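You operate a simulated robot arm through the tools that you are given. There is no shell and no other tool. Be economical: measure what you need, move in short steps, check, and stop when the job is done.

You are at the controls of a simulated two-armed robot. One attempt, no reset.

Task
Take the white packet and leave it on top of the brown small carton on the top of the kitting bench. Pick up the narrow carton with one hand, pass it to the other hand and put it on the top board of the stock shelf. Open the test drawer, take the white module from the second board from the top of the reject shelf and put it inside and shut the drawer again. Fetch the yellow plug and set it on top of the box with blue band. Put the box with red band on top of the flat carton on the top of the kitting bench. The order is free. Set down upright: narrow carton, white module, box with red band.

The check looks at the end state, three seconds after you hand in, the way a careful person would. Anything else that was tipped, shoved, dropped, spilled or broken makes it a failure.

Robot
Two 7-joint arms with two-finger parallel grippers on one trunk, on a base that drives. Base frame: it is fixed to the floor where the robot stands at the start and does not move with it; the origin is under the middle of the robot, x ahead of it, y to its left, z up. Units: m, rad, N and s.
The left shoulder is at the start at [0.02, 0.113, 1.222], the right one opposite. With the tool pointing down near the work surface each hand reaches from about 0.14 to 0.58 m from the robot's upright axis, wherever it stands, measured 20 degrees to its own side. Places, roughly: box with blue band [-2.25, -2, 0.75]; box with red band [-2, -1.75, 0.75]; drawer test [-7.2, 10.5, 0.7]; flat carton [-1.75, -1.5, 0.75]; narrow carton [2.75, 0.5, 1]; small carton [-1.5, -1.25, 0.75]; test drawer [-7.2, 10.4, 0.7]; top board of the stock shelf [3, 0.2, 1.7]; white module (4x9x7 cm) [-7.9, 11.9, 0.8]; white packet [0.25, 0, 0.75]; yellow plug (2x6x2 cm) [-2.4, -1.7, 0.8]. Payload 1.57 kg a hand.
The tool frame of a hand sits at the grasp point between the pads (the TCP): z along the fingers, y along the line on which they close. The tips reach 0.03 m beyond it. The gripper opens to 0.08 m. The fingers are 0.017 m wide and 0.012 m thick; the gripper's body (0.04 by 0.082 m) begins 0.08 m behind the TCP.
Orientation is told as [roll, pitch, yaw] about the base's x, y, z axes, in that order, counted from this pose: with the fingers straight down and closing along the base's y, the tool's x points along the base's -x, its y along +y and its z along -z.

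Tools
- The arms move only by the tool move_arm. It takes "left_moves", "right_moves" or both (then of equal length, played together; a hand with none holds still); each is a list of rows, each an object of numbers (a shift or turn left out is 0, a gripper value left out holds the last): "dx", "dy", "dz": the shift along the tool's x, y, z in m; "wx", "wy", "wz": the turn, a rotation vector about the tool's x, y, z in rad; "claw": the gripper command, from -1 (shut) to 1 (fully open), values between in proportion. In form: [{"dx": .., "dy": .., "dz": .., "wx": .., "wy": .., "wz": .., "claw": ..}, ...]. A call has 1 to 12 rows; each row shifts and turns the commanded pose from where the row before left it, along the tool's axes as they then stand. A row lasts 0.2 s, in which the tool goes at most 0.05 m and 0.15 rad; a call with a longer step from one row to the next is refused whole, and so is a gripper value outside its range. Where a pose cannot be reached the arm comes as near as it can. A force on the tool above 40 N (or 10 N above the force at the start of the call, whichever is more), or a blocked arm, ends the call early, and 0.2 s more pass. Each finger travels about 0.045 m/s and halts on what it meets, pressing with about 23 N; the grip force reading is that of the motor and also rises with nothing between the fingers. The clock runs only during rows and for 0.2 s after the last one: add rows that do not move to give the fingers time. It gives the time, the measured TCP pose, the force on the tool (base axes), the opening and the grip force at its end, in the units of the frame above (readings bear some noise), with the torque about the TCP (base axes, N m) and any sound that the robot's microphone picked up.
- Cameras (640 x 400 px; columns grow to the right, rows downward): "scene" is now at [0.0928, -0.005, 1.336]; the picture's right is [-0.06, -1.00, 0.00], its down [-0.67, 0.04, -0.74] and it looks along [0.74, -0.04, -0.67] (base axes); focal length 276 px, centre (320, 200). "left" rides on the left gripper at [0.072, 0.007, -0.122] in its tool frame; the picture's right is [-0.09, 1.00, 0.00], its down [-0.84, -0.08, -0.54] and it looks along [-0.54, -0.05, 0.84] (tool axes); focal length 238 px, centre (320, 200). "right" rides on the right gripper at [0.072, -0.007, -0.122] in its tool frame; the picture's right is [0.09, 1.00, 0.00], its down [-0.84, 0.08, -0.54] and it looks along [-0.54, 0.05, 0.84] (tool axes); focal length 238 px, centre (320, 200). There is no depth. A picture from a camera that has moved, and an enlarged one, comes with that camera's place and axes in the base frame and with its lens.
- get_image(camera): a new picture of that camera. The clock stands still meanwhile.
- raise_lower(by): slides the trunk up (or, below 0, down) by that many m; the arms and the scene camera ride with it, the base frame stays. It gives what a move gives, with no picture.
- steer(legs): drives the robot by 1 to 6 legs, each [ahead, left, turn to the left] in m, m and rad, along the robot's own axes; the way and the turn of a leg run together, so that a leg with both is an arc; at most 1.5 m and 3.142 rad a leg. The arms and the cameras ride along, it lands a little off, and it stops where it bumps. It gives what a move gives.
- turn_head(pan, tilt): turns the head with the scene camera to pan (to the left, within 1.396 rad either way) and tilt (down, from -0.506 to 1.204), counted from straight ahead of the robot. It gives what a move gives.
- inspect(camera, box): a new picture of the part [left, top, right, bottom] of that camera's present view, enlarged. The clock stands still meanwhile.
- close_job(): hands the job in; it is judged then, once.

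Go step by step. Nothing tells you exact positions but the pictures and the camera data: compare them with the known pose of the tool, close in by small moves and look again before you grip or let go. The budget is 196 turns and 184 pictures, counting those below and the enlarged ones. Unless the task says otherwise, let go and move clear before handing in.

The tools are called after "Request:" by a JSON object that holds its "name" and its "arguments". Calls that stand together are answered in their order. move_arm: Moves the arms, as the interface text tells. Its arguments: {"type":"object","properties":{"left_moves":{"type":"array"},"right_moves":{"type":"array"}},"required":[]} The other tools are called the same way: raise_lower (by) slides the trunk up or down; steer (legs) drives the base; turn_head (pan, tilt) turns the head that bears the scene camera; get_image (camera) takes a picture; inspect (camera, box) takes an enlarged picture of a part of a camera's view; close_job () hands the job in.

At the start:

```text
t: 0.0
left_position: [0.4887, 0.2631, 1.0826]
left_tcp_rot: [-0.002, -0.001, 0.0]
left_contact_force: [1.2, -0.3, 0.0]
left_wrist_torque: [0.0, 0.02, -0.06]
left_gripper_width: 0.0799
left_grasp_force: 0.1
right_position: [0.3058, -0.1455, 1.0836]
right_tcp_rot: [-0.001, -0.001, -0.001]
right_contact_force: [-0.1, -0.5, 0.2]
right_wrist_torque: [-0.01, 0.0, 0.0]
right_gripper_width: 0.0803
right_grasp_force: 0.0
trunk travel left (down, up): [-0.275, 0.295]
robot x, y, heading: [0.0011, -0.0018, -0.004]
head pan, tilt: [-0.056, 0.735]
```

scene: 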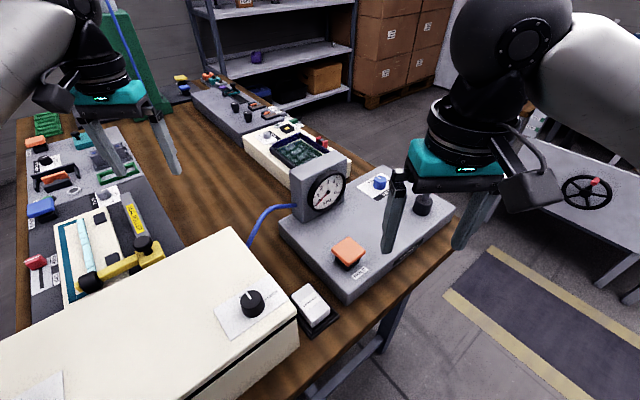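
right: 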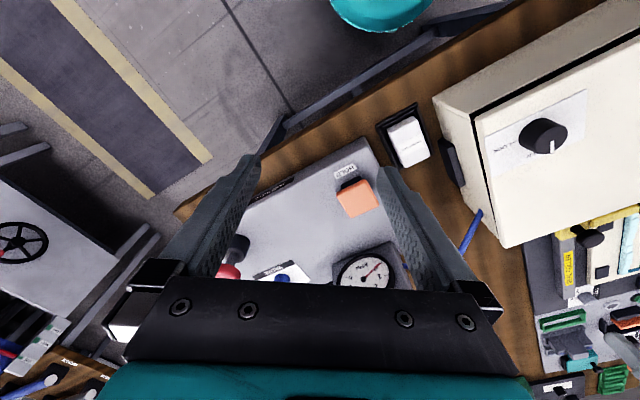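
left: 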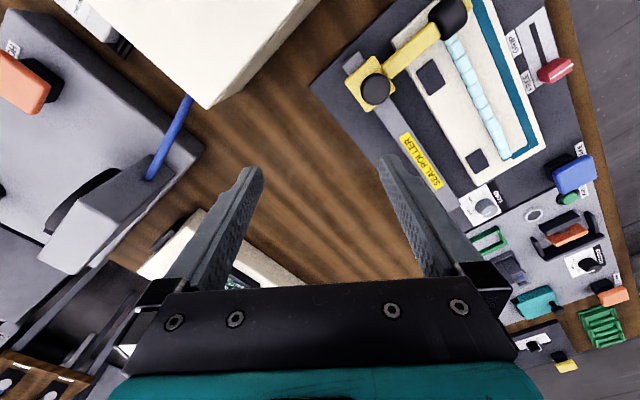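

I see a bench with machines, and a small white item on a dark base near (312,305), probably the white packet. I'll look closer.

Request:
{"name": "inspect", "arguments": {"camera": "scene", "box": [220, 220, 400, 340]}}

Request:
{"name": "inspect", "arguments": {"camera": "right", "box": [330, 80, 490, 190]}}

Request:
{"name": "inspect", "arguments": {"camera": "scene", "box": [160, 0, 360, 120]}}

```text
3.33 times, centred on (310, 280) of scene
camera zoom: at [0.0928, -0.005, 1.336], right [-0.06, -1.0, 0.0], down [-0.67, 0.04, -0.74], along [0.74, -0.04, -0.67], focal length 921 px, centre (353, -67)
```

zoom: 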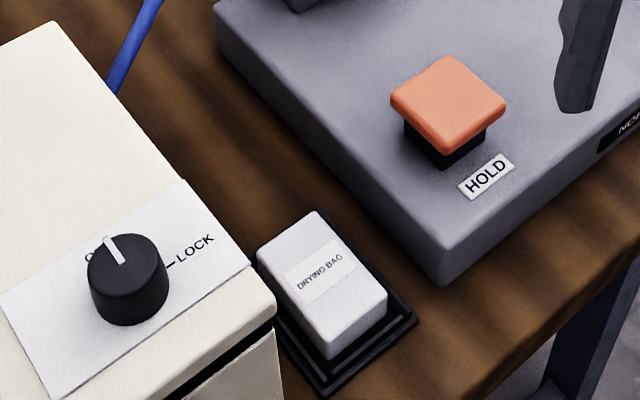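

```text
3.64 times, centred on (410, 135) of right
camera zoom: at [0.2337, -0.1528, 1.205], right [-0.09, 1.0, 0.0], down [0.84, 0.08, 0.54], along [0.54, 0.05, -0.84], focal length 867 px, centre (-7, 436)
```

zoom: 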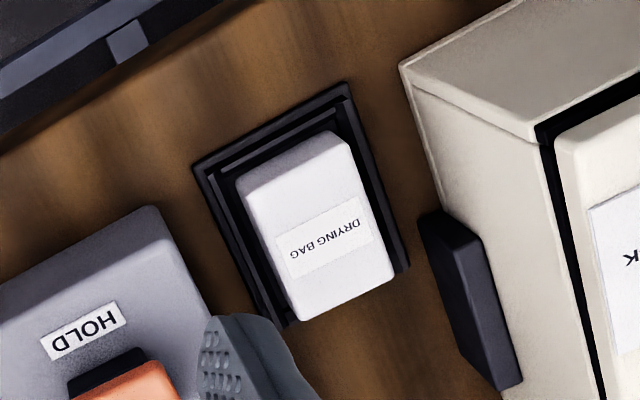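

```text
3.20 times, centred on (260, 60) of scene
camera zoom: at [0.0928, -0.005, 1.336], right [-0.06, -1.0, 0.0], down [-0.67, 0.04, -0.74], along [0.74, -0.04, -0.67], focal length 884 px, centre (512, 648)
```

zoom: 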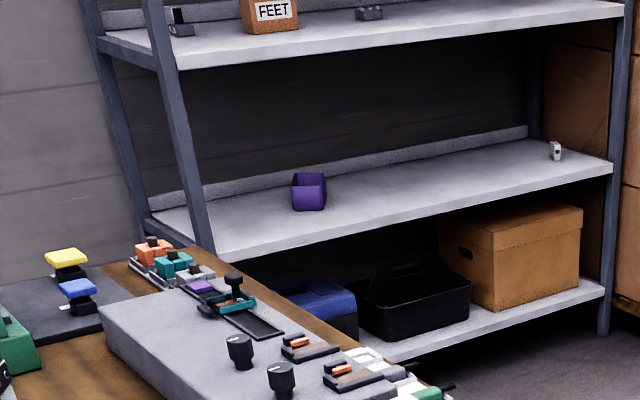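

The drying bag is the white packet: about (0.348, 0.0), top at z≈0.84, long axis at about 35° yaw. I'll bring the right hand above it.

Request:
{"name": "move_arm", "arguments": {"right_moves": [{"dx": -0.0105, "dy": 0.0365, "claw": 0.5}, {"dx": -0.0105, "dy": 0.0365}, {"dx": -0.0105, "dy": 0.0365}, {"dx": -0.0105, "dy": 0.0365}, {"wz": -0.122}, {"wz": -0.122}, {"wz": -0.122}, {"wz": -0.122}, {"wz": -0.122}, {"dz": 0.04}, {"dz": 0.04}, {}]}}

Request:
{"name": "get_image", "arguments": {"camera": "right"}}

Request:
{"name": "get_image", "arguments": {"camera": "scene"}}

```text
t: 2.6
left_position: [0.4895, 0.2631, 1.0827]
left_tcp_rot: [0.0, 0.001, 0.0]
left_contact_force: [-0.7, -0.4, -0.1]
left_wrist_torque: [0.03, 0.02, 0.01]
left_gripper_width: 0.0802
left_grasp_force: 0.2
right_position: [0.3475, 0.0003, 1.0025]
right_tcp_rot: [-0.001, 0.001, 0.61]
right_contact_force: [-0.1, -0.2, -0.1]
right_wrist_torque: [0.01, -0.03, -0.02]
right_gripper_width: 0.0599
right_grasp_force: 0.1
trunk travel left (down, up): [-0.275, 0.295]
robot x, y, heading: [0.0009, -0.0027, 0.001]
head pan, tilt: [-0.056, 0.735]
```

```text
177 pictures are left
camera right: at [0.2918, -0.0469, 1.1236], right [-0.65, 0.76, 0.0], down [0.64, 0.54, 0.54], along [0.41, 0.35, -0.84], focal length 238 px, centre (320, 200)
```

right: 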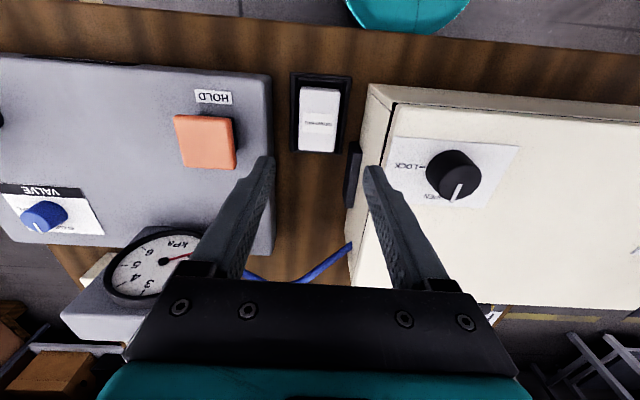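

```text
176 pictures are left
camera scene: at [0.0928, -0.005, 1.336], right [-0.06, -1.0, 0.0], down [-0.67, 0.04, -0.74], along [0.74, -0.04, -0.67], focal length 276 px, centre (320, 200)
```

scene: 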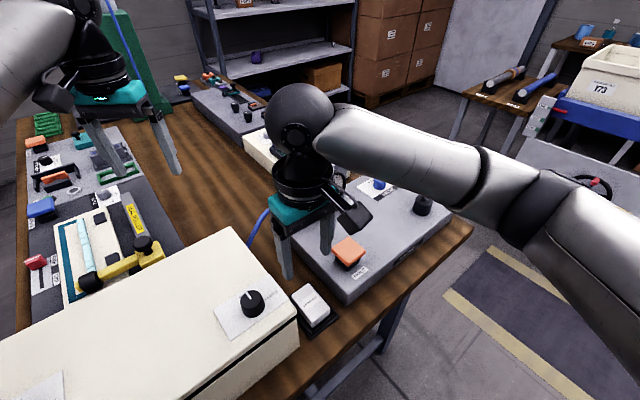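

Alignment looks right. I'll lower to just around the bag top, slightly toward the near end to keep off the oven's handle, and look.

Request:
{"name": "move_arm", "arguments": {"right_moves": [{"dx": 0.005, "dz": 0.04}, {"dz": 0.04}, {"dz": 0.04}, {"dz": 0.022}, {}]}}

Request:
{"name": "get_image", "arguments": {"camera": "right"}}

Request:
{"name": "inspect", "arguments": {"camera": "scene", "box": [220, 180, 400, 340]}}

```text
t: 3.8
left_position: [0.4863, 0.2633, 1.0833]
left_tcp_rot: [-0.002, -0.003, 0.001]
left_contact_force: [-0.3, -0.3, -0.2]
left_wrist_torque: [0.02, -0.01, -0.02]
left_gripper_width: 0.0801
left_grasp_force: 0.1
right_position: [0.3442, -0.0026, 0.8623]
right_tcp_rot: [-0.001, -0.006, 0.611]
right_contact_force: [-5.1, -4.1, 29.1]
right_wrist_torque: [-1.05, -0.17, -0.2]
right_gripper_width: 0.06
right_grasp_force: 0.0
trunk travel left (down, up): [-0.275, 0.295]
robot x, y, heading: [-0.0025, 0.0027, -0.001]
head pan, tilt: [-0.056, 0.735]
```

```text
175 pictures are left
camera right: at [0.2876, -0.05, 0.9843], right [-0.65, 0.76, 0.0], down [0.64, 0.54, 0.55], along [0.42, 0.35, -0.84], focal length 238 px, centre (320, 200)
```

right: 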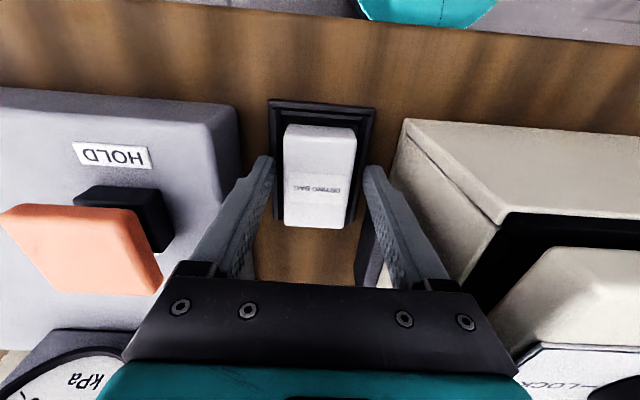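

```text
2.50 times, centred on (310, 260) of scene
camera zoom: at [0.0904, -0.0054, 1.3365], right [-0.06, -1.0, 0.0], down [-0.67, 0.04, -0.74], along [0.74, -0.04, -0.67], focal length 690 px, centre (345, 50)
```

zoom: 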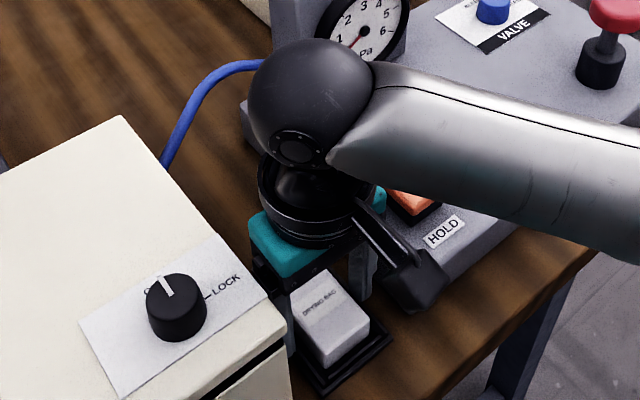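

The left finger touched something at tip height 0.832. I'll look closely before doing more.

Request:
{"name": "inspect", "arguments": {"camera": "right", "box": [220, 80, 420, 260]}}

Request:
{"name": "inspect", "arguments": {"camera": "scene", "box": [280, 260, 350, 330]}}

```text
2.22 times, centred on (320, 170) of right
camera zoom: at [0.2876, -0.05, 0.9843], right [-0.65, 0.76, 0.0], down [0.64, 0.54, 0.55], along [0.42, 0.35, -0.84], focal length 530 px, centre (320, 267)
```

zoom: 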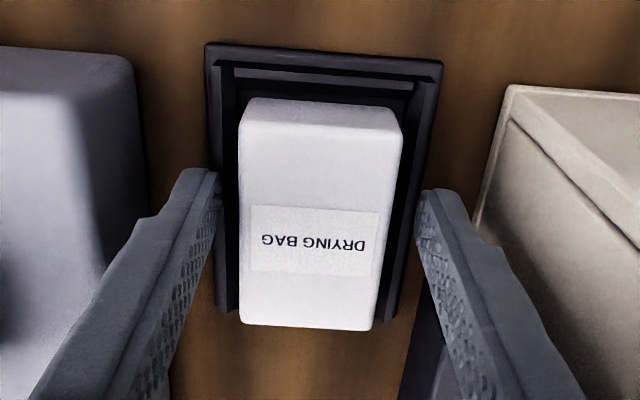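

```text
5.71 times, centred on (315, 295) of scene
camera zoom: at [0.0904, -0.0054, 1.3365], right [-0.06, -1.0, 0.0], down [-0.67, 0.04, -0.74], along [0.74, -0.04, -0.67], focal length 1578 px, centre (349, -343)
```

zoom: 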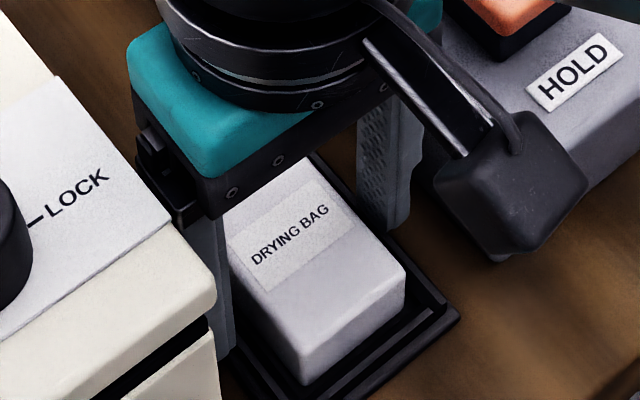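

The finger rests on the tray rim, with the bag standing well above it. I'll lift a few mm and close.

Request:
{"name": "move_arm", "arguments": {"right_moves": [{"dz": -0.004}, {"claw": -1}, {}, {}, {}]}}

Request:
{"name": "inspect", "arguments": {"camera": "scene", "box": [260, 220, 370, 330]}}

```text
t: 5.0
left_position: [0.4892, 0.2628, 1.0827]
left_tcp_rot: [-0.001, 0.0, -0.001]
left_contact_force: [-0.3, 0.3, -0.3]
left_wrist_torque: [0.02, 0.04, 0.0]
left_gripper_width: 0.0799
left_grasp_force: 0.0
right_position: [0.3435, -0.0037, 0.8639]
right_tcp_rot: [0.0, 0.002, 0.611]
right_contact_force: [-0.6, 0.3, -0.5]
right_wrist_torque: [0.03, -0.02, 0.0]
right_gripper_width: 0.0429
right_grasp_force: 22.8
trunk travel left (down, up): [-0.275, 0.295]
robot x, y, heading: [-0.0013, 0.0012, -0.003]
head pan, tilt: [-0.056, 0.735]
```

```text
3.64 times, centred on (315, 275) of scene
camera zoom: at [0.0928, -0.005, 1.336], right [-0.06, -1.0, 0.0], down [-0.67, 0.04, -0.74], along [0.74, -0.04, -0.67], focal length 1004 px, centre (338, -73)
```

zoom: 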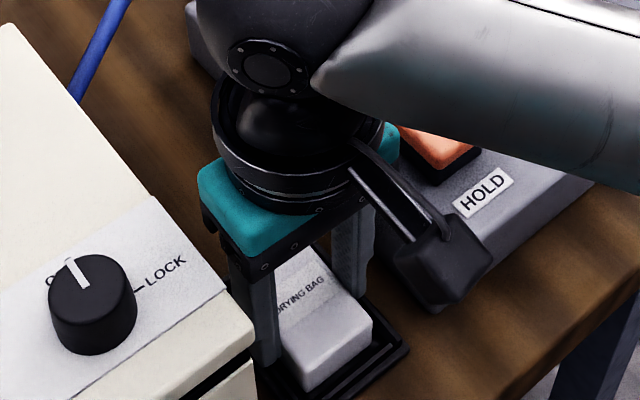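

Held at 0.043 m. Lift straight up.

Request:
{"name": "move_arm", "arguments": {"right_moves": [{"dz": -0.02}, {"dz": -0.04}, {"dz": -0.04}, {"dz": -0.04}, {"dz": -0.04}, {"dz": -0.04}, {}]}}

Request:
{"name": "get_image", "arguments": {"camera": "right"}}

Request:
{"name": "turn_head", "arguments": {"pan": -1.39, "tilt": 0.3}}

Request:
{"name": "get_image", "arguments": {"camera": "scene"}}

```text
t: 6.6
left_position: [0.4885, 0.2639, 1.0827]
left_tcp_rot: [0.001, -0.001, 0.001]
left_contact_force: [0.5, 0.2, 0.5]
left_wrist_torque: [0.0, 0.0, 0.03]
left_gripper_width: 0.0799
left_grasp_force: 0.1
right_position: [0.3436, -0.0041, 1.0871]
right_tcp_rot: [0.0, 0.001, 0.609]
right_contact_force: [0.3, 0.2, -1.1]
right_wrist_torque: [0.0, 0.01, 0.02]
right_gripper_width: 0.0429
right_grasp_force: 22.8
trunk travel left (down, up): [-0.275, 0.295]
robot x, y, heading: [0.001, -0.0023, 0.003]
head pan, tilt: [-0.056, 0.735]
```

```text
170 pictures are left
camera right: at [0.2879, -0.0499, 1.2079], right [-0.65, 0.76, 0.0], down [0.64, 0.54, 0.54], along [0.41, 0.35, -0.84], focal length 238 px, centre (320, 200)
```

right: 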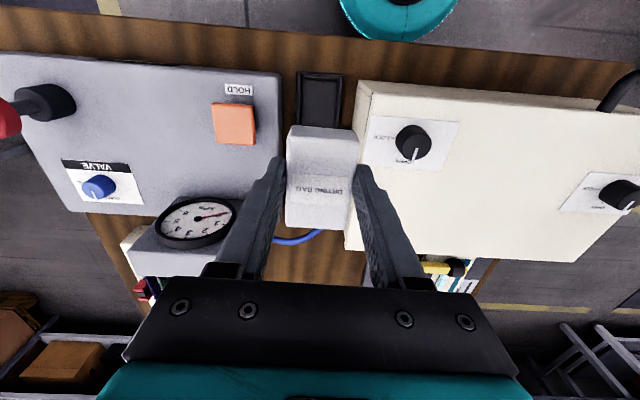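

```text
t: 8.1
left_position: [0.4888, 0.2635, 1.0823]
left_tcp_rot: [0.001, 0.001, -0.001]
left_contact_force: [0.7, 0.4, 0.1]
left_wrist_torque: [0.0, -0.01, 0.03]
left_gripper_width: 0.0798
left_grasp_force: 0.1
right_position: [0.3434, -0.0031, 1.086]
right_tcp_rot: [0.001, 0.0, 0.611]
right_contact_force: [0.2, -0.1, -0.6]
right_wrist_torque: [0.0, 0.01, 0.0]
right_gripper_width: 0.0431
right_grasp_force: 23.3
trunk travel left (down, up): [-0.275, 0.295]
robot x, y, heading: [-0.0019, 0.0002, 0.0]
head pan, tilt: [-1.389, 0.3]
```

```text
169 pictures are left
camera scene: at [0.0264, -0.0921, 1.375], right [-0.98, -0.18, 0.0], down [-0.05, 0.29, -0.96], along [0.17, -0.94, -0.3], focal length 276 px, centre (320, 200)
```

scene: 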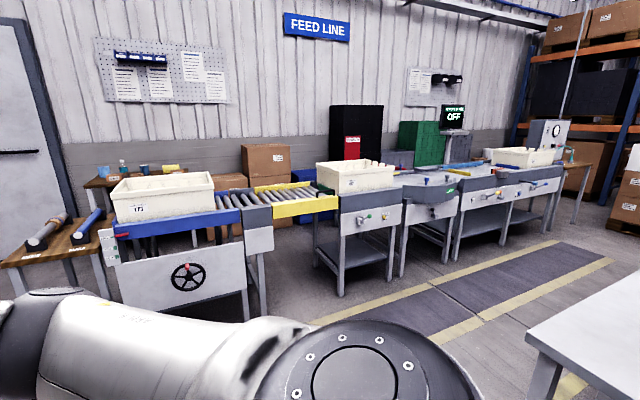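

The bag is held. The kitting bench is to the right and behind. I'll tuck the arms, raise them, and look left as well.

Request:
{"name": "move_arm", "arguments": {"left_moves": [{"dx": 0.04, "dz": -0.02}, {"dx": 0.04, "dz": -0.02}, {"dx": 0.04, "dz": -0.02}, {"dx": 0.04, "dz": -0.02}, {}], "right_moves": [{"dy": -0.024, "dx": 0.018, "dz": -0.02}, {"dy": -0.024, "dx": 0.018, "dz": -0.02}, {"dy": -0.024, "dx": 0.018, "dz": -0.02}, {"dy": -0.024, "dx": 0.018, "dz": -0.02}, {}]}}

Request:
{"name": "turn_head", "arguments": {"pan": 0.9, "tilt": 0.35}}

Request:
{"name": "get_image", "arguments": {"camera": "scene"}}

```text
t: 9.3
left_position: [0.3286, 0.2627, 1.162]
left_tcp_rot: [-0.001, 0.002, 0.0]
left_contact_force: [-0.2, -0.4, -0.7]
left_wrist_torque: [0.03, 0.02, -0.02]
left_gripper_width: 0.0802
left_grasp_force: 0.0
right_position: [0.3407, -0.1233, 1.1658]
right_tcp_rot: [-0.001, 0.003, 0.611]
right_contact_force: [0.7, 0.1, -0.7]
right_wrist_torque: [-0.01, -0.01, 0.0]
right_gripper_width: 0.0428
right_grasp_force: 22.7
trunk travel left (down, up): [-0.275, 0.295]
robot x, y, heading: [-0.0001, -0.0, 0.004]
head pan, tilt: [-1.389, 0.3]
```

```text
t: 11.4
left_position: [0.3296, 0.2638, 1.1623]
left_tcp_rot: [0.001, -0.001, 0.0]
left_contact_force: [0.1, -0.2, 0.0]
left_wrist_torque: [-0.02, 0.0, 0.02]
left_gripper_width: 0.0801
left_grasp_force: 0.1
right_position: [0.3402, -0.122, 1.1648]
right_tcp_rot: [-0.001, 0.001, 0.611]
right_contact_force: [-0.3, -0.1, -1.4]
right_wrist_torque: [-0.04, 0.03, 0.0]
right_gripper_width: 0.0431
right_grasp_force: 22.5
trunk travel left (down, up): [-0.275, 0.295]
robot x, y, heading: [-0.0013, -0.0001, -0.005]
head pan, tilt: [0.901, 0.351]
```

```text
168 pictures are left
camera scene: at [0.0673, 0.0726, 1.3703], right [0.78, -0.62, 0.0], down [-0.21, -0.27, -0.94], along [0.58, 0.74, -0.34], focal length 276 px, centre (320, 200)
```

scene: 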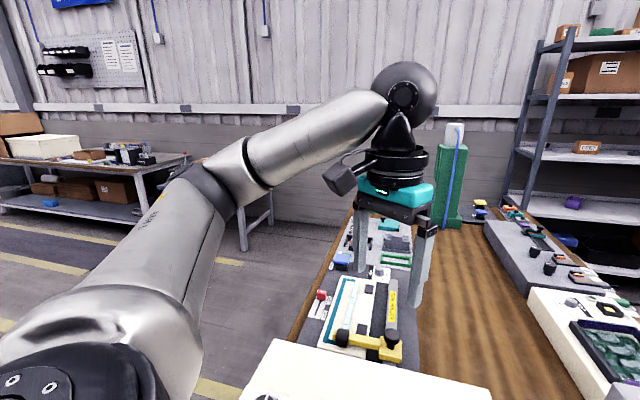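

Request:
{"name": "steer", "arguments": {"legs": [[-0.2, 0, 0], [0, 0, -1.1]]}}

Request:
{"name": "turn_head", "arguments": {"pan": -1.2, "tilt": 0.45}}

Request:
{"name": "get_image", "arguments": {"camera": "scene"}}

```text
t: 15.8
left_position: [0.1822, -0.1744, 1.1609]
left_tcp_rot: [-0.002, 0.001, -1.101]
left_contact_force: [-0.9, 0.4, 0.8]
left_wrist_torque: [-0.01, 0.0, 0.02]
left_gripper_width: 0.0801
left_grasp_force: 0.0
right_position: [-0.1567, -0.358, 1.1646]
right_tcp_rot: [0.0, 0.0, -0.489]
right_contact_force: [-0.3, 0.7, 0.8]
right_wrist_torque: [-0.03, -0.01, 0.06]
right_gripper_width: 0.043
right_grasp_force: 22.6
trunk travel left (down, up): [-0.275, 0.295]
robot x, y, heading: [-0.1997, -0.0025, -1.099]
head pan, tilt: [0.901, 0.351]
```

```text
t: 17.8
left_position: [0.1831, -0.1754, 1.1623]
left_tcp_rot: [0.0, 0.0, -1.101]
left_contact_force: [0.5, 0.8, -0.5]
left_wrist_torque: [-0.01, -0.01, 0.0]
left_gripper_width: 0.0798
left_grasp_force: 0.0
right_position: [-0.1567, -0.3576, 1.1659]
right_tcp_rot: [0.001, 0.0, -0.491]
right_contact_force: [0.8, 0.2, -0.5]
right_wrist_torque: [-0.04, -0.01, -0.03]
right_gripper_width: 0.0432
right_grasp_force: 23.1
trunk travel left (down, up): [-0.275, 0.295]
robot x, y, heading: [-0.2004, -0.0054, -1.103]
head pan, tilt: [-1.201, 0.45]
```

```text
167 pictures are left
camera scene: at [-0.2592, -0.0776, 1.3611], right [-0.75, 0.67, 0.0], down [0.29, 0.32, -0.9], along [-0.6, -0.67, -0.44], focal length 276 px, centre (320, 200)
```

scene: 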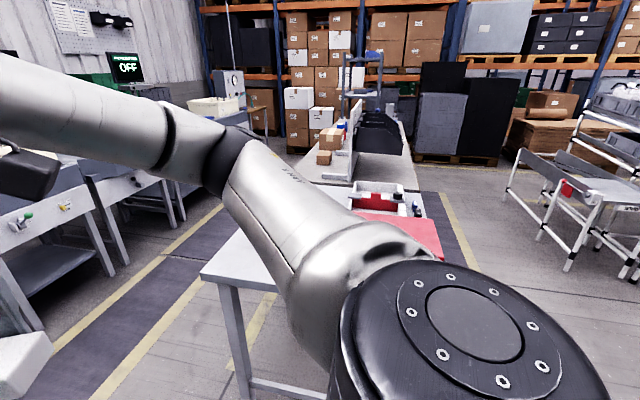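

Request:
{"name": "steer", "arguments": {"legs": [[0, 0, -1.2]]}}

Request:
{"name": "turn_head", "arguments": {"pan": 0, "tilt": 0.5}}

Request:
{"name": "get_image", "arguments": {"camera": "scene"}}

```text
t: 21.2
left_position: [-0.2289, -0.4199, 1.162]
left_tcp_rot: [0.0, -0.001, -2.308]
left_contact_force: [0.4, -0.2, -0.1]
left_wrist_torque: [0.0, -0.01, -0.01]
left_gripper_width: 0.0799
left_grasp_force: 0.1
right_position: [-0.5201, -0.1685, 1.1644]
right_tcp_rot: [-0.002, 0.0, -1.7]
right_contact_force: [0.3, 0.0, -1.3]
right_wrist_torque: [0.02, 0.02, 0.02]
right_gripper_width: 0.0434
right_grasp_force: 23.3
trunk travel left (down, up): [-0.275, 0.295]
robot x, y, heading: [-0.2032, 0.0004, -2.308]
head pan, tilt: [-1.201, 0.45]
```

```text
t: 22.6
left_position: [-0.2302, -0.421, 1.1619]
left_tcp_rot: [0.0, 0.0, -2.309]
left_contact_force: [-0.1, -0.5, 0.1]
left_wrist_torque: [0.01, 0.0, 0.03]
left_gripper_width: 0.0799
left_grasp_force: 0.0
right_position: [-0.5207, -0.1689, 1.1648]
right_tcp_rot: [0.001, 0.001, -1.696]
right_contact_force: [-0.1, -0.8, -0.9]
right_wrist_torque: [-0.02, 0.01, -0.01]
right_gripper_width: 0.0431
right_grasp_force: 23.2
trunk travel left (down, up): [-0.275, 0.295]
robot x, y, heading: [-0.2034, 0.0013, -2.31]
head pan, tilt: [0.0, 0.499]
```

```text
166 pictures are left
camera scene: at [-0.2705, -0.0748, 1.3566], right [-0.74, 0.67, 0.0], down [0.32, 0.35, -0.88], along [-0.59, -0.65, -0.48], focal length 276 px, centre (320, 200)
```

scene: 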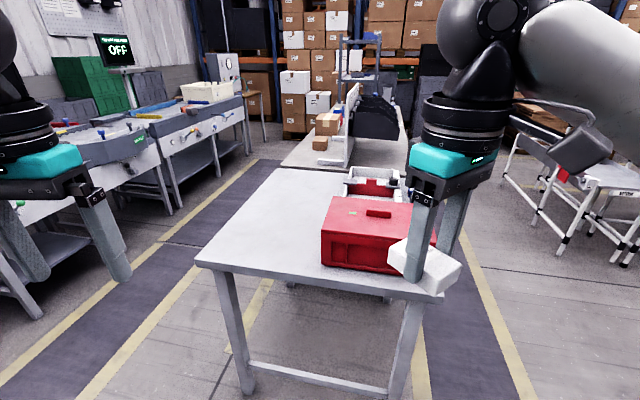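

Request:
{"name": "inspect", "arguments": {"camera": "scene", "box": [260, 60, 420, 210]}}

```text
2.67 times, centred on (340, 135) of scene
camera zoom: at [-0.2705, -0.0748, 1.3566], right [-0.74, 0.67, 0.0], down [0.32, 0.35, -0.88], along [-0.59, -0.65, -0.48], focal length 736 px, centre (267, 373)
```

zoom: 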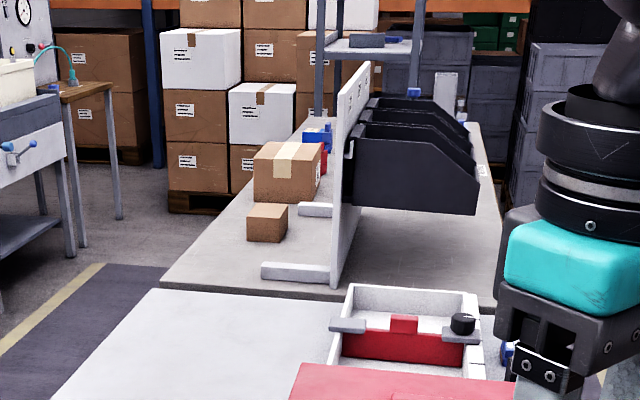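

The kitting bench is past the red-toolbox table. Cartons are on its left (aisle) side. I'll drive around through the aisle.

Request:
{"name": "steer", "arguments": {"legs": [[0, 0, 1.24], [0.98, 0, 0], [0, 0, -1.43], [0.9, 0, 0]]}}

Request:
{"name": "get_image", "arguments": {"camera": "scene"}}

```text
t: 38.6
left_position: [-0.5311, -1.8152, 1.1625]
left_tcp_rot: [0.0, 0.001, -2.48]
left_contact_force: [0.6, 0.1, -0.9]
left_wrist_torque: [-0.01, -0.06, 0.01]
left_gripper_width: 0.0797
left_grasp_force: 0.1
right_position: [-0.776, -1.5168, 1.1656]
right_tcp_rot: [0.0, -0.002, -1.872]
right_contact_force: [0.6, 0.0, -0.6]
right_wrist_torque: [0.04, -0.03, 0.03]
right_gripper_width: 0.0433
right_grasp_force: 23.2
trunk travel left (down, up): [-0.275, 0.295]
robot x, y, heading: [-0.4315, -1.4038, -2.482]
head pan, tilt: [0.0, 0.499]
```

```text
164 pictures are left
camera scene: at [-0.5124, -1.4673, 1.3566], right [-0.61, 0.79, 0.0], down [0.38, 0.29, -0.88], along [-0.69, -0.54, -0.48], focal length 276 px, centre (320, 200)
```

scene: 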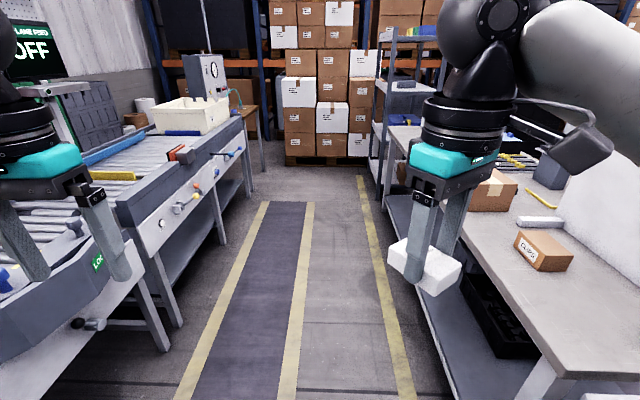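

The small carton ("CLIPS") stands near (-1.43,-1.34). I'll drive along the aisle until beside it and then face the bench.

Request:
{"name": "steer", "arguments": {"legs": [[0.85, 0, 0], [0, 0, -1.57]]}}

Request:
{"name": "get_image", "arguments": {"camera": "scene"}}

Request:
{"name": "turn_head", "arguments": {"pan": 0.9, "tilt": 0.6}}

Request:
{"name": "get_image", "arguments": {"camera": "scene"}}

```text
t: 46.9
left_position: [-1.5218, -1.8389, 1.1627]
left_tcp_rot: [-0.001, 0.0, 2.246]
left_contact_force: [-0.2, -0.3, -0.1]
left_wrist_torque: [0.0, -0.01, 0.0]
left_gripper_width: 0.08
left_grasp_force: 0.1
right_position: [-1.2286, -1.5891, 1.165]
right_tcp_rot: [0.003, 0.001, 2.856]
right_contact_force: [-0.8, 0.2, 0.3]
right_wrist_torque: [0.0, 0.0, 0.0]
right_gripper_width: 0.0432
right_grasp_force: 22.5
trunk travel left (down, up): [-0.275, 0.295]
robot x, y, heading: [-1.1115, -1.9311, 2.248]
head pan, tilt: [0.0, 0.499]
```

```text
163 pictures are left
camera scene: at [-1.1741, -1.8526, 1.3566], right [0.78, 0.63, 0.0], down [0.3, -0.37, -0.88], along [-0.55, 0.69, -0.48], focal length 276 px, centre (320, 200)
```

scene: 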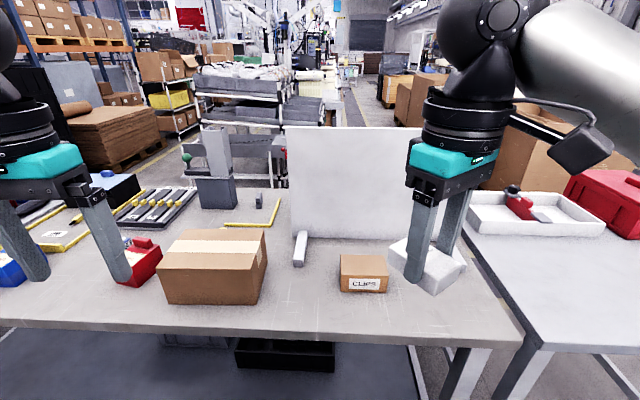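

```text
t: 48.1
left_position: [-1.5216, -1.8389, 1.1607]
left_tcp_rot: [0.001, -0.001, 2.247]
left_contact_force: [0.1, 0.6, -0.5]
left_wrist_torque: [0.03, 0.0, -0.01]
left_gripper_width: 0.08
left_grasp_force: 0.0
right_position: [-1.2275, -1.5884, 1.1644]
right_tcp_rot: [0.0, 0.002, 2.857]
right_contact_force: [-0.1, 0.2, -0.2]
right_wrist_torque: [-0.03, -0.02, 0.02]
right_gripper_width: 0.0433
right_grasp_force: 22.5
trunk travel left (down, up): [-0.275, 0.295]
robot x, y, heading: [-1.1115, -1.9321, 2.249]
head pan, tilt: [0.901, 0.6]
```

```text
162 pictures are left
camera scene: at [-1.2056, -1.924, 1.3475], right [0.0, 1.0, 0.0], down [0.56, 0.0, -0.83], along [-0.83, 0.0, -0.56], focal length 276 px, centre (320, 200)
```

scene: 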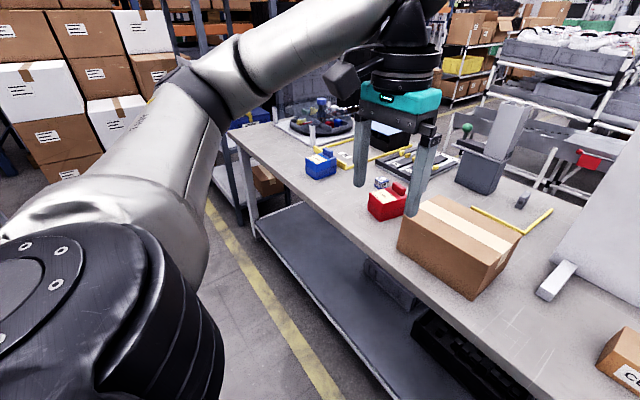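

Request:
{"name": "inspect", "arguments": {"camera": "scene", "box": [280, 90, 480, 250]}}

Request:
{"name": "inspect", "arguments": {"camera": "scene", "box": [220, 80, 420, 240]}}

```text
2.50 times, centred on (380, 170) of scene
camera zoom: at [-1.2056, -1.924, 1.3475], right [0.0, 1.0, 0.0], down [0.56, 0.0, -0.83], along [-0.83, 0.0, -0.56], focal length 690 px, centre (170, 275)
```

zoom: 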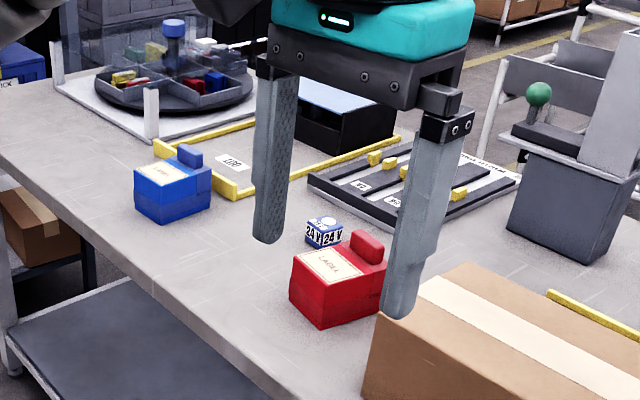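

```text
2.50 times, centred on (320, 160) of scene
camera zoom: at [-1.2056, -1.924, 1.3475], right [0.0, 1.0, 0.0], down [0.56, 0.0, -0.83], along [-0.83, 0.0, -0.56], focal length 690 px, centre (320, 300)
```

zoom: 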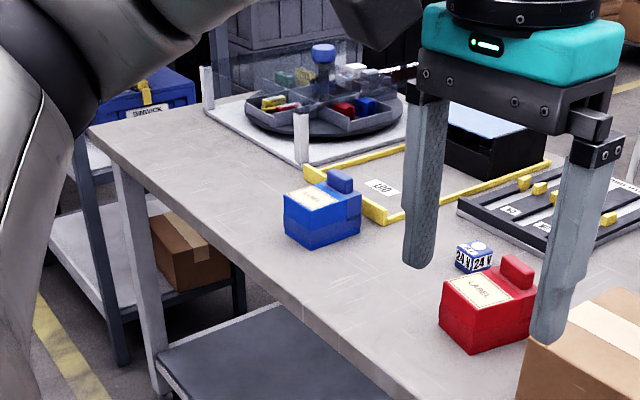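

The small CLIPS carton top is about (-1.437,-1.336,0.85). I'll drive 0.2 m closer and view it from the hand camera.

Request:
{"name": "steer", "arguments": {"legs": [[0.2, 0, 0]]}}

Request:
{"name": "turn_head", "arguments": {"pan": -0.2, "tilt": 0.8}}

Request:
{"name": "get_image", "arguments": {"camera": "scene"}}

Request:
{"name": "get_image", "arguments": {"camera": "right"}}

```text
t: 49.7
left_position: [-1.6461, -1.6825, 1.1613]
left_tcp_rot: [-0.001, 0.002, 2.246]
left_contact_force: [0.5, 0.2, 0.1]
left_wrist_torque: [-0.02, -0.03, 0.06]
left_gripper_width: 0.08
left_grasp_force: 0.0
right_position: [-1.3516, -1.4324, 1.1645]
right_tcp_rot: [0.001, 0.002, 2.856]
right_contact_force: [-0.1, 0.2, -1.1]
right_wrist_torque: [0.0, -0.02, 0.01]
right_gripper_width: 0.0429
right_grasp_force: 23.0
trunk travel left (down, up): [-0.275, 0.295]
robot x, y, heading: [-1.2398, -1.7729, 2.25]
head pan, tilt: [0.901, 0.6]
```

```text
t: 51.1
left_position: [-1.6461, -1.683, 1.1617]
left_tcp_rot: [0.0, -0.001, 2.245]
left_contact_force: [0.1, -0.3, -0.7]
left_wrist_torque: [-0.01, -0.03, 0.03]
left_gripper_width: 0.08
left_grasp_force: 0.0
right_position: [-1.3522, -1.4332, 1.1651]
right_tcp_rot: [-0.001, 0.0, 2.857]
right_contact_force: [0.4, 0.0, 0.0]
right_wrist_torque: [-0.03, 0.02, -0.01]
right_gripper_width: 0.0433
right_grasp_force: 23.4
trunk travel left (down, up): [-0.275, 0.295]
robot x, y, heading: [-1.2367, -1.7748, 2.246]
head pan, tilt: [-0.201, 0.799]
```

```text
159 pictures are left
camera scene: at [-1.279, -1.696, 1.3306], right [0.89, 0.46, 0.0], down [0.33, -0.64, -0.7], along [-0.32, 0.62, -0.72], focal length 276 px, centre (320, 200)
```

scene: 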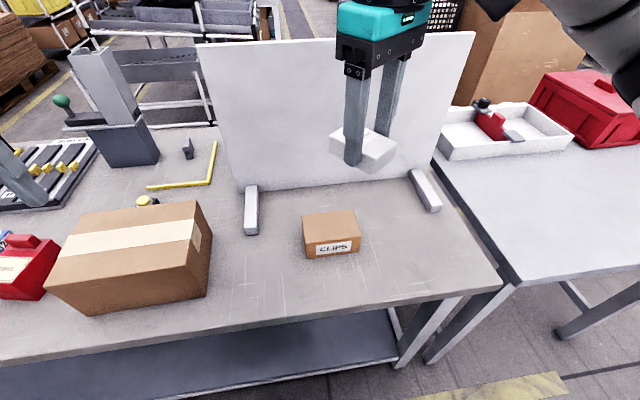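

```text
158 pictures are left
camera right: at [-1.2818, -1.4478, 1.2872], right [-0.19, -0.98, 0.0], down [-0.83, 0.16, 0.54], along [-0.53, 0.1, -0.84], focal length 238 px, centre (320, 200)
```

right: 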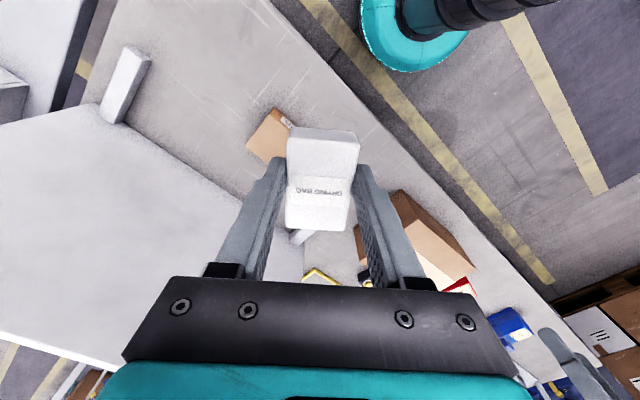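

I'll move over the carton and turn the bag so its long side runs along the carton.

Request:
{"name": "move_arm", "arguments": {"right_moves": [{"dx": -0.0343, "dy": -0.0233}, {"dx": -0.0343, "dy": -0.0233}, {"dx": -0.0343, "dy": -0.0233}, {"wz": -0.133}, {"wz": -0.133}, {"wz": -0.133}, {"wz": -0.133}, {"wz": -0.133}, {"wz": -0.133}, {"wz": -0.133}, {}]}}

Request:
{"name": "get_image", "arguments": {"camera": "right"}}

Request:
{"name": "get_image", "arguments": {"camera": "scene"}}

```text
t: 53.5
left_position: [-1.6457, -1.6815, 1.1622]
left_tcp_rot: [0.0, 0.001, 2.246]
left_contact_force: [-0.2, 0.1, -0.3]
left_wrist_torque: [-0.01, 0.02, -0.01]
left_gripper_width: 0.0799
left_grasp_force: 0.0
right_position: [-1.4313, -1.3374, 1.1641]
right_tcp_rot: [0.0, -0.001, -2.495]
right_contact_force: [-0.5, -0.2, -1.2]
right_wrist_torque: [0.02, 0.03, 0.02]
right_gripper_width: 0.0433
right_grasp_force: 23.3
trunk travel left (down, up): [-0.275, 0.295]
robot x, y, heading: [-1.2352, -1.7749, 2.245]
head pan, tilt: [-0.201, 0.799]
```

```text
157 pictures are left
camera right: at [-1.3785, -1.2891, 1.2871], right [0.67, -0.74, 0.0], down [-0.62, -0.57, 0.54], along [-0.4, -0.37, -0.84], focal length 238 px, centre (320, 200)
```

right: 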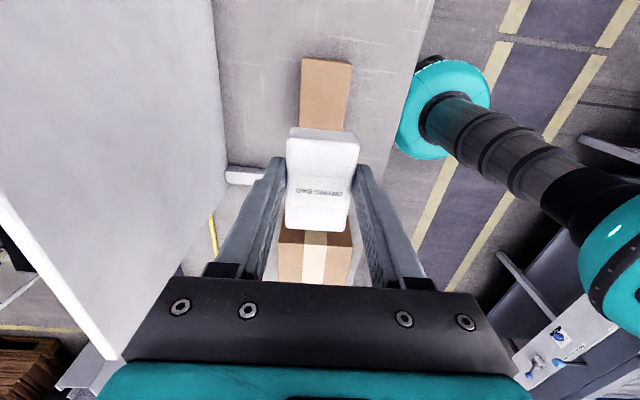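

```text
156 pictures are left
camera scene: at [-1.279, -1.696, 1.3306], right [0.89, 0.46, 0.0], down [0.33, -0.64, -0.7], along [-0.32, 0.62, -0.72], focal length 276 px, centre (320, 200)
```

scene: 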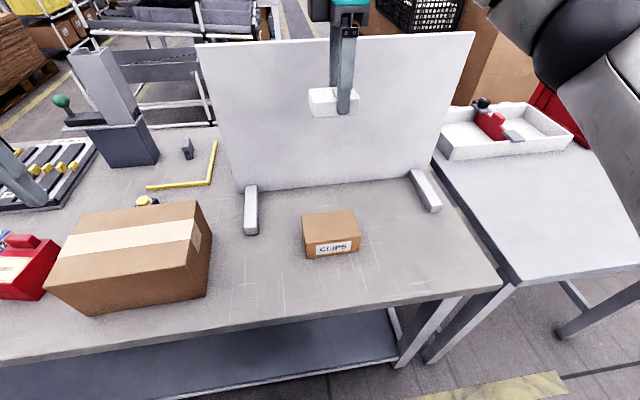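

Slight correction of about 9 mm sideways, then descend in steps.

Request:
{"name": "move_arm", "arguments": {"right_moves": [{"dy": 0.009, "dx": 0.006}, {"dz": 0.04}, {"dz": 0.04}, {"dz": 0.04}, {"dz": 0.04}, {"dz": 0.04}, {"dz": 0.03}, {}]}}

Request:
{"name": "get_image", "arguments": {"camera": "scene"}}

Request:
{"name": "get_image", "arguments": {"camera": "right"}}

```text
t: 55.3
left_position: [-1.645, -1.6826, 1.1625]
left_tcp_rot: [-0.002, -0.001, 2.246]
left_contact_force: [0.6, 0.1, 0.3]
left_wrist_torque: [-0.01, 0.02, -0.03]
left_gripper_width: 0.0801
left_grasp_force: 0.1
right_position: [-1.4214, -1.3408, 0.9361]
right_tcp_rot: [-0.002, 0.0, -2.496]
right_contact_force: [0.6, 0.3, -0.8]
right_wrist_torque: [0.02, -0.03, -0.02]
right_gripper_width: 0.043
right_grasp_force: 23.6
trunk travel left (down, up): [-0.275, 0.295]
robot x, y, heading: [-1.2296, -1.776, 2.246]
head pan, tilt: [-0.201, 0.799]
```

```text
155 pictures are left
camera scene: at [-1.279, -1.696, 1.3307], right [0.89, 0.46, 0.0], down [0.33, -0.64, -0.7], along [-0.32, 0.62, -0.72], focal length 276 px, centre (320, 200)
```

scene: 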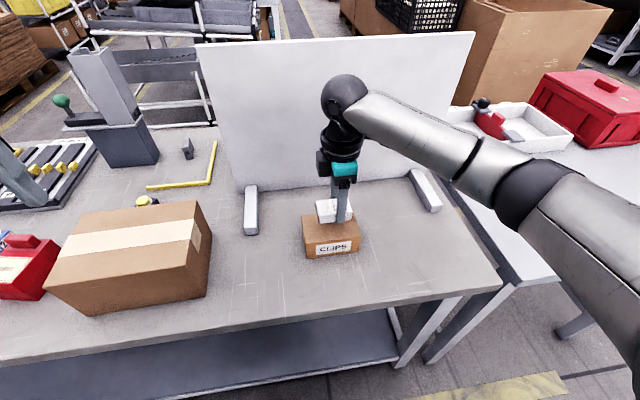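

```text
154 pictures are left
camera right: at [-1.3677, -1.2929, 1.0578], right [0.67, -0.74, 0.0], down [-0.62, -0.57, 0.54], along [-0.4, -0.36, -0.84], focal length 238 px, centre (320, 200)
```

right: 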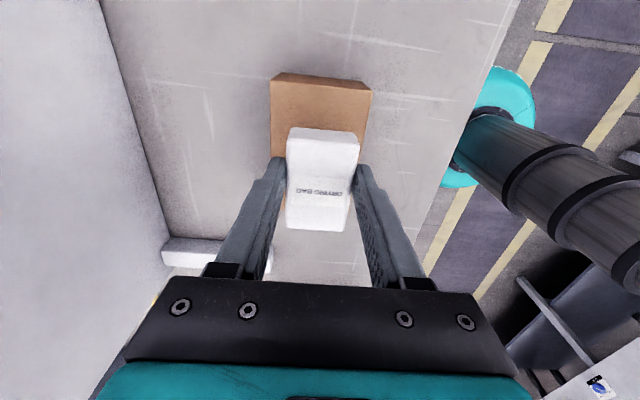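

Well centred. Lower slowly to contact.

Request:
{"name": "move_arm", "arguments": {"right_moves": [{"dz": 0.015}, {"dz": 0.01}, {"dz": 0.006}, {"dz": 0.005}, {}]}}

Request:
{"name": "inspect", "arguments": {"camera": "scene", "box": [280, 160, 400, 270]}}

```text
t: 56.5
left_position: [-1.6472, -1.6835, 1.1625]
left_tcp_rot: [0.0, 0.0, 2.246]
left_contact_force: [0.5, 0.9, -0.2]
left_wrist_torque: [0.03, -0.03, 0.02]
left_gripper_width: 0.0798
left_grasp_force: 0.1
right_position: [-1.4206, -1.3411, 0.8997]
right_tcp_rot: [-0.003, 0.0, -2.496]
right_contact_force: [0.5, -0.1, -1.2]
right_wrist_torque: [0.01, -0.02, 0.02]
right_gripper_width: 0.0432
right_grasp_force: 23.0
trunk travel left (down, up): [-0.275, 0.295]
robot x, y, heading: [-1.2347, -1.7726, 2.243]
head pan, tilt: [-0.201, 0.799]
```

```text
3.64 times, centred on (340, 215) of scene
camera zoom: at [-1.279, -1.696, 1.3306], right [0.89, 0.46, 0.0], down [0.33, -0.64, -0.7], along [-0.32, 0.62, -0.72], focal length 1004 px, centre (247, 146)
```

zoom: 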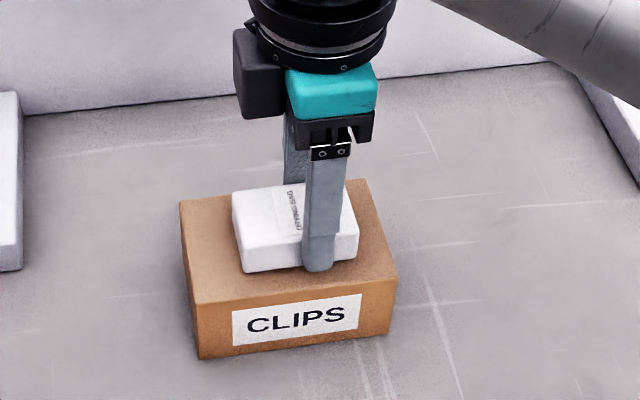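

Request:
{"name": "move_arm", "arguments": {"right_moves": [{"dz": 0.004}, {"dz": 0.003}, {}]}}

```text
t: 57.3
left_position: [-1.6456, -1.6857, 1.1621]
left_tcp_rot: [0.001, -0.003, 2.245]
left_contact_force: [-0.3, 0.3, -0.4]
left_wrist_torque: [0.01, 0.03, -0.02]
left_gripper_width: 0.0801
left_grasp_force: 0.0
right_position: [-1.421, -1.3418, 0.895]
right_tcp_rot: [-0.005, -0.001, -2.496]
right_contact_force: [1.8, 0.0, 21.2]
right_wrist_torque: [-0.08, -0.07, 0.01]
right_gripper_width: 0.0436
right_grasp_force: 22.9
trunk travel left (down, up): [-0.275, 0.295]
robot x, y, heading: [-1.2368, -1.7761, 2.246]
head pan, tilt: [-0.201, 0.799]
```

Contact. Ease off 1 mm, open, rise.

Request:
{"name": "move_arm", "arguments": {"right_moves": [{"dz": -0.002}, {"claw": 0.6}, {}, {}, {"dz": -0.03}, {"dz": -0.04}, {"dz": -0.05}, {"dz": -0.05}, {}]}}

Request:
{"name": "get_image", "arguments": {"camera": "scene"}}

```text
t: 59.3
left_position: [-1.6468, -1.6827, 1.1622]
left_tcp_rot: [0.0, 0.001, 2.245]
left_contact_force: [-0.6, -0.2, 0.8]
left_wrist_torque: [0.02, 0.01, 0.03]
left_gripper_width: 0.08
left_grasp_force: 0.2
right_position: [-1.4204, -1.3405, 1.0641]
right_tcp_rot: [0.001, -0.001, -2.496]
right_contact_force: [0.6, -0.1, -0.5]
right_wrist_torque: [-0.03, 0.01, 0.0]
right_gripper_width: 0.0642
right_grasp_force: 0.1
trunk travel left (down, up): [-0.275, 0.295]
robot x, y, heading: [-1.2374, -1.7766, 2.25]
head pan, tilt: [-0.201, 0.799]
```

```text
152 pictures are left
camera scene: at [-1.279, -1.6959, 1.3306], right [0.89, 0.46, 0.0], down [0.33, -0.64, -0.7], along [-0.32, 0.62, -0.72], focal length 276 px, centre (320, 200)
```

scene: 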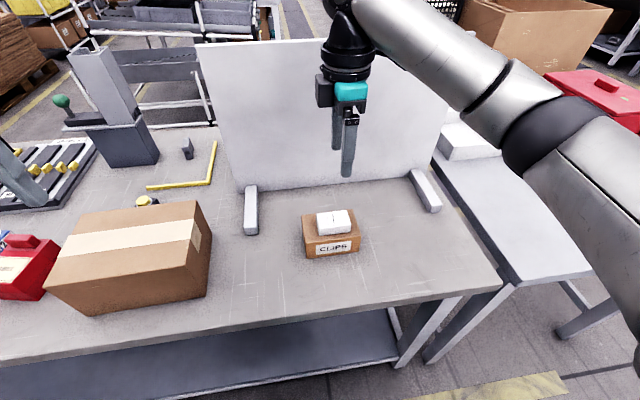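

Packet placed. I'll retract the right arm and shift left to the red box.

Request:
{"name": "move_arm", "arguments": {"right_moves": [{"dz": -0.045}, {"dz": -0.045}, {"dy": 0.04}, {"dy": 0.04}, {"wz": 0.14}, {"wz": 0.14}, {"wz": 0.14}, {"wz": 0.14}, {"wz": 0.14}, {"wz": 0.14}, {"wz": 0.14}, {"wz": 0.14}]}}

Request:
{"name": "steer", "arguments": {"legs": [[0, 0.42, 0]]}}

Request:
{"name": "turn_head", "arguments": {"pan": 0.2, "tilt": 0.8}}

Request:
{"name": "get_image", "arguments": {"camera": "scene"}}

Request:
{"name": "get_image", "arguments": {"camera": "left"}}

```text
t: 61.9
left_position: [-1.6473, -1.6823, 1.1625]
left_tcp_rot: [0.001, 0.0, 2.244]
left_contact_force: [0.9, 0.2, 0.5]
left_wrist_torque: [-0.01, 0.02, -0.03]
left_gripper_width: 0.0799
left_grasp_force: 0.0
right_position: [-1.3729, -1.4046, 1.154]
right_tcp_rot: [-0.001, -0.002, 2.663]
right_contact_force: [-0.1, -0.7, 0.7]
right_wrist_torque: [0.01, 0.01, -0.01]
right_gripper_width: 0.0642
right_grasp_force: 0.0
trunk travel left (down, up): [-0.275, 0.295]
robot x, y, heading: [-1.2363, -1.7782, 2.245]
head pan, tilt: [-0.201, 0.799]
```

```text
t: 64.4
left_position: [-1.9723, -1.9423, 1.1617]
left_tcp_rot: [0.0, -0.001, 2.244]
left_contact_force: [-0.2, 0.1, 0.0]
left_wrist_torque: [0.03, -0.05, -0.01]
left_gripper_width: 0.0801
left_grasp_force: 0.0
right_position: [-1.6983, -1.6654, 1.1548]
right_tcp_rot: [-0.002, 0.001, 2.666]
right_contact_force: [-0.9, -0.4, 0.4]
right_wrist_torque: [-0.04, -0.04, -0.02]
right_gripper_width: 0.0641
right_grasp_force: 0.0
trunk travel left (down, up): [-0.275, 0.295]
robot x, y, heading: [-1.5595, -2.0354, 2.242]
head pan, tilt: [-0.201, 0.799]
```

```text
t: 65.3
left_position: [-1.9721, -1.9418, 1.161]
left_tcp_rot: [0.002, 0.0, 2.245]
left_contact_force: [-0.4, 0.1, -0.1]
left_wrist_torque: [0.02, 0.02, 0.02]
left_gripper_width: 0.08
left_grasp_force: 0.0
right_position: [-1.6979, -1.6645, 1.1544]
right_tcp_rot: [-0.001, 0.0, 2.666]
right_contact_force: [-0.7, 0.4, -0.3]
right_wrist_torque: [0.0, 0.01, 0.01]
right_gripper_width: 0.0639
right_grasp_force: 0.0
trunk travel left (down, up): [-0.275, 0.295]
robot x, y, heading: [-1.5569, -2.0341, 2.24]
head pan, tilt: [0.201, 0.799]
```

```text
151 pictures are left
camera scene: at [-1.6295, -1.9762, 1.3306], right [0.64, 0.77, 0.0], down [0.55, -0.46, -0.7], along [-0.53, 0.45, -0.72], focal length 276 px, centre (320, 200)
```

scene: 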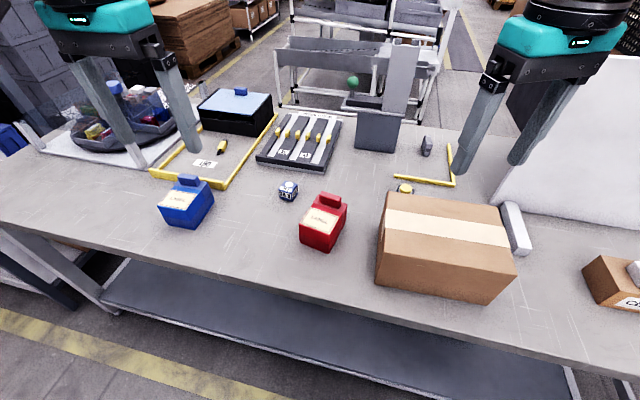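

```text
150 pictures are left
camera left: at [-1.9333, -2.0024, 1.2839], right [-0.84, -0.55, 0.0], down [-0.46, 0.7, 0.54], along [-0.3, 0.45, -0.84], focal length 238 px, centre (320, 200)
```

left: 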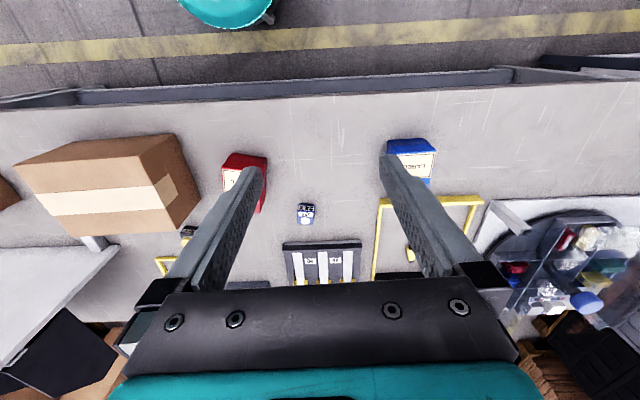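

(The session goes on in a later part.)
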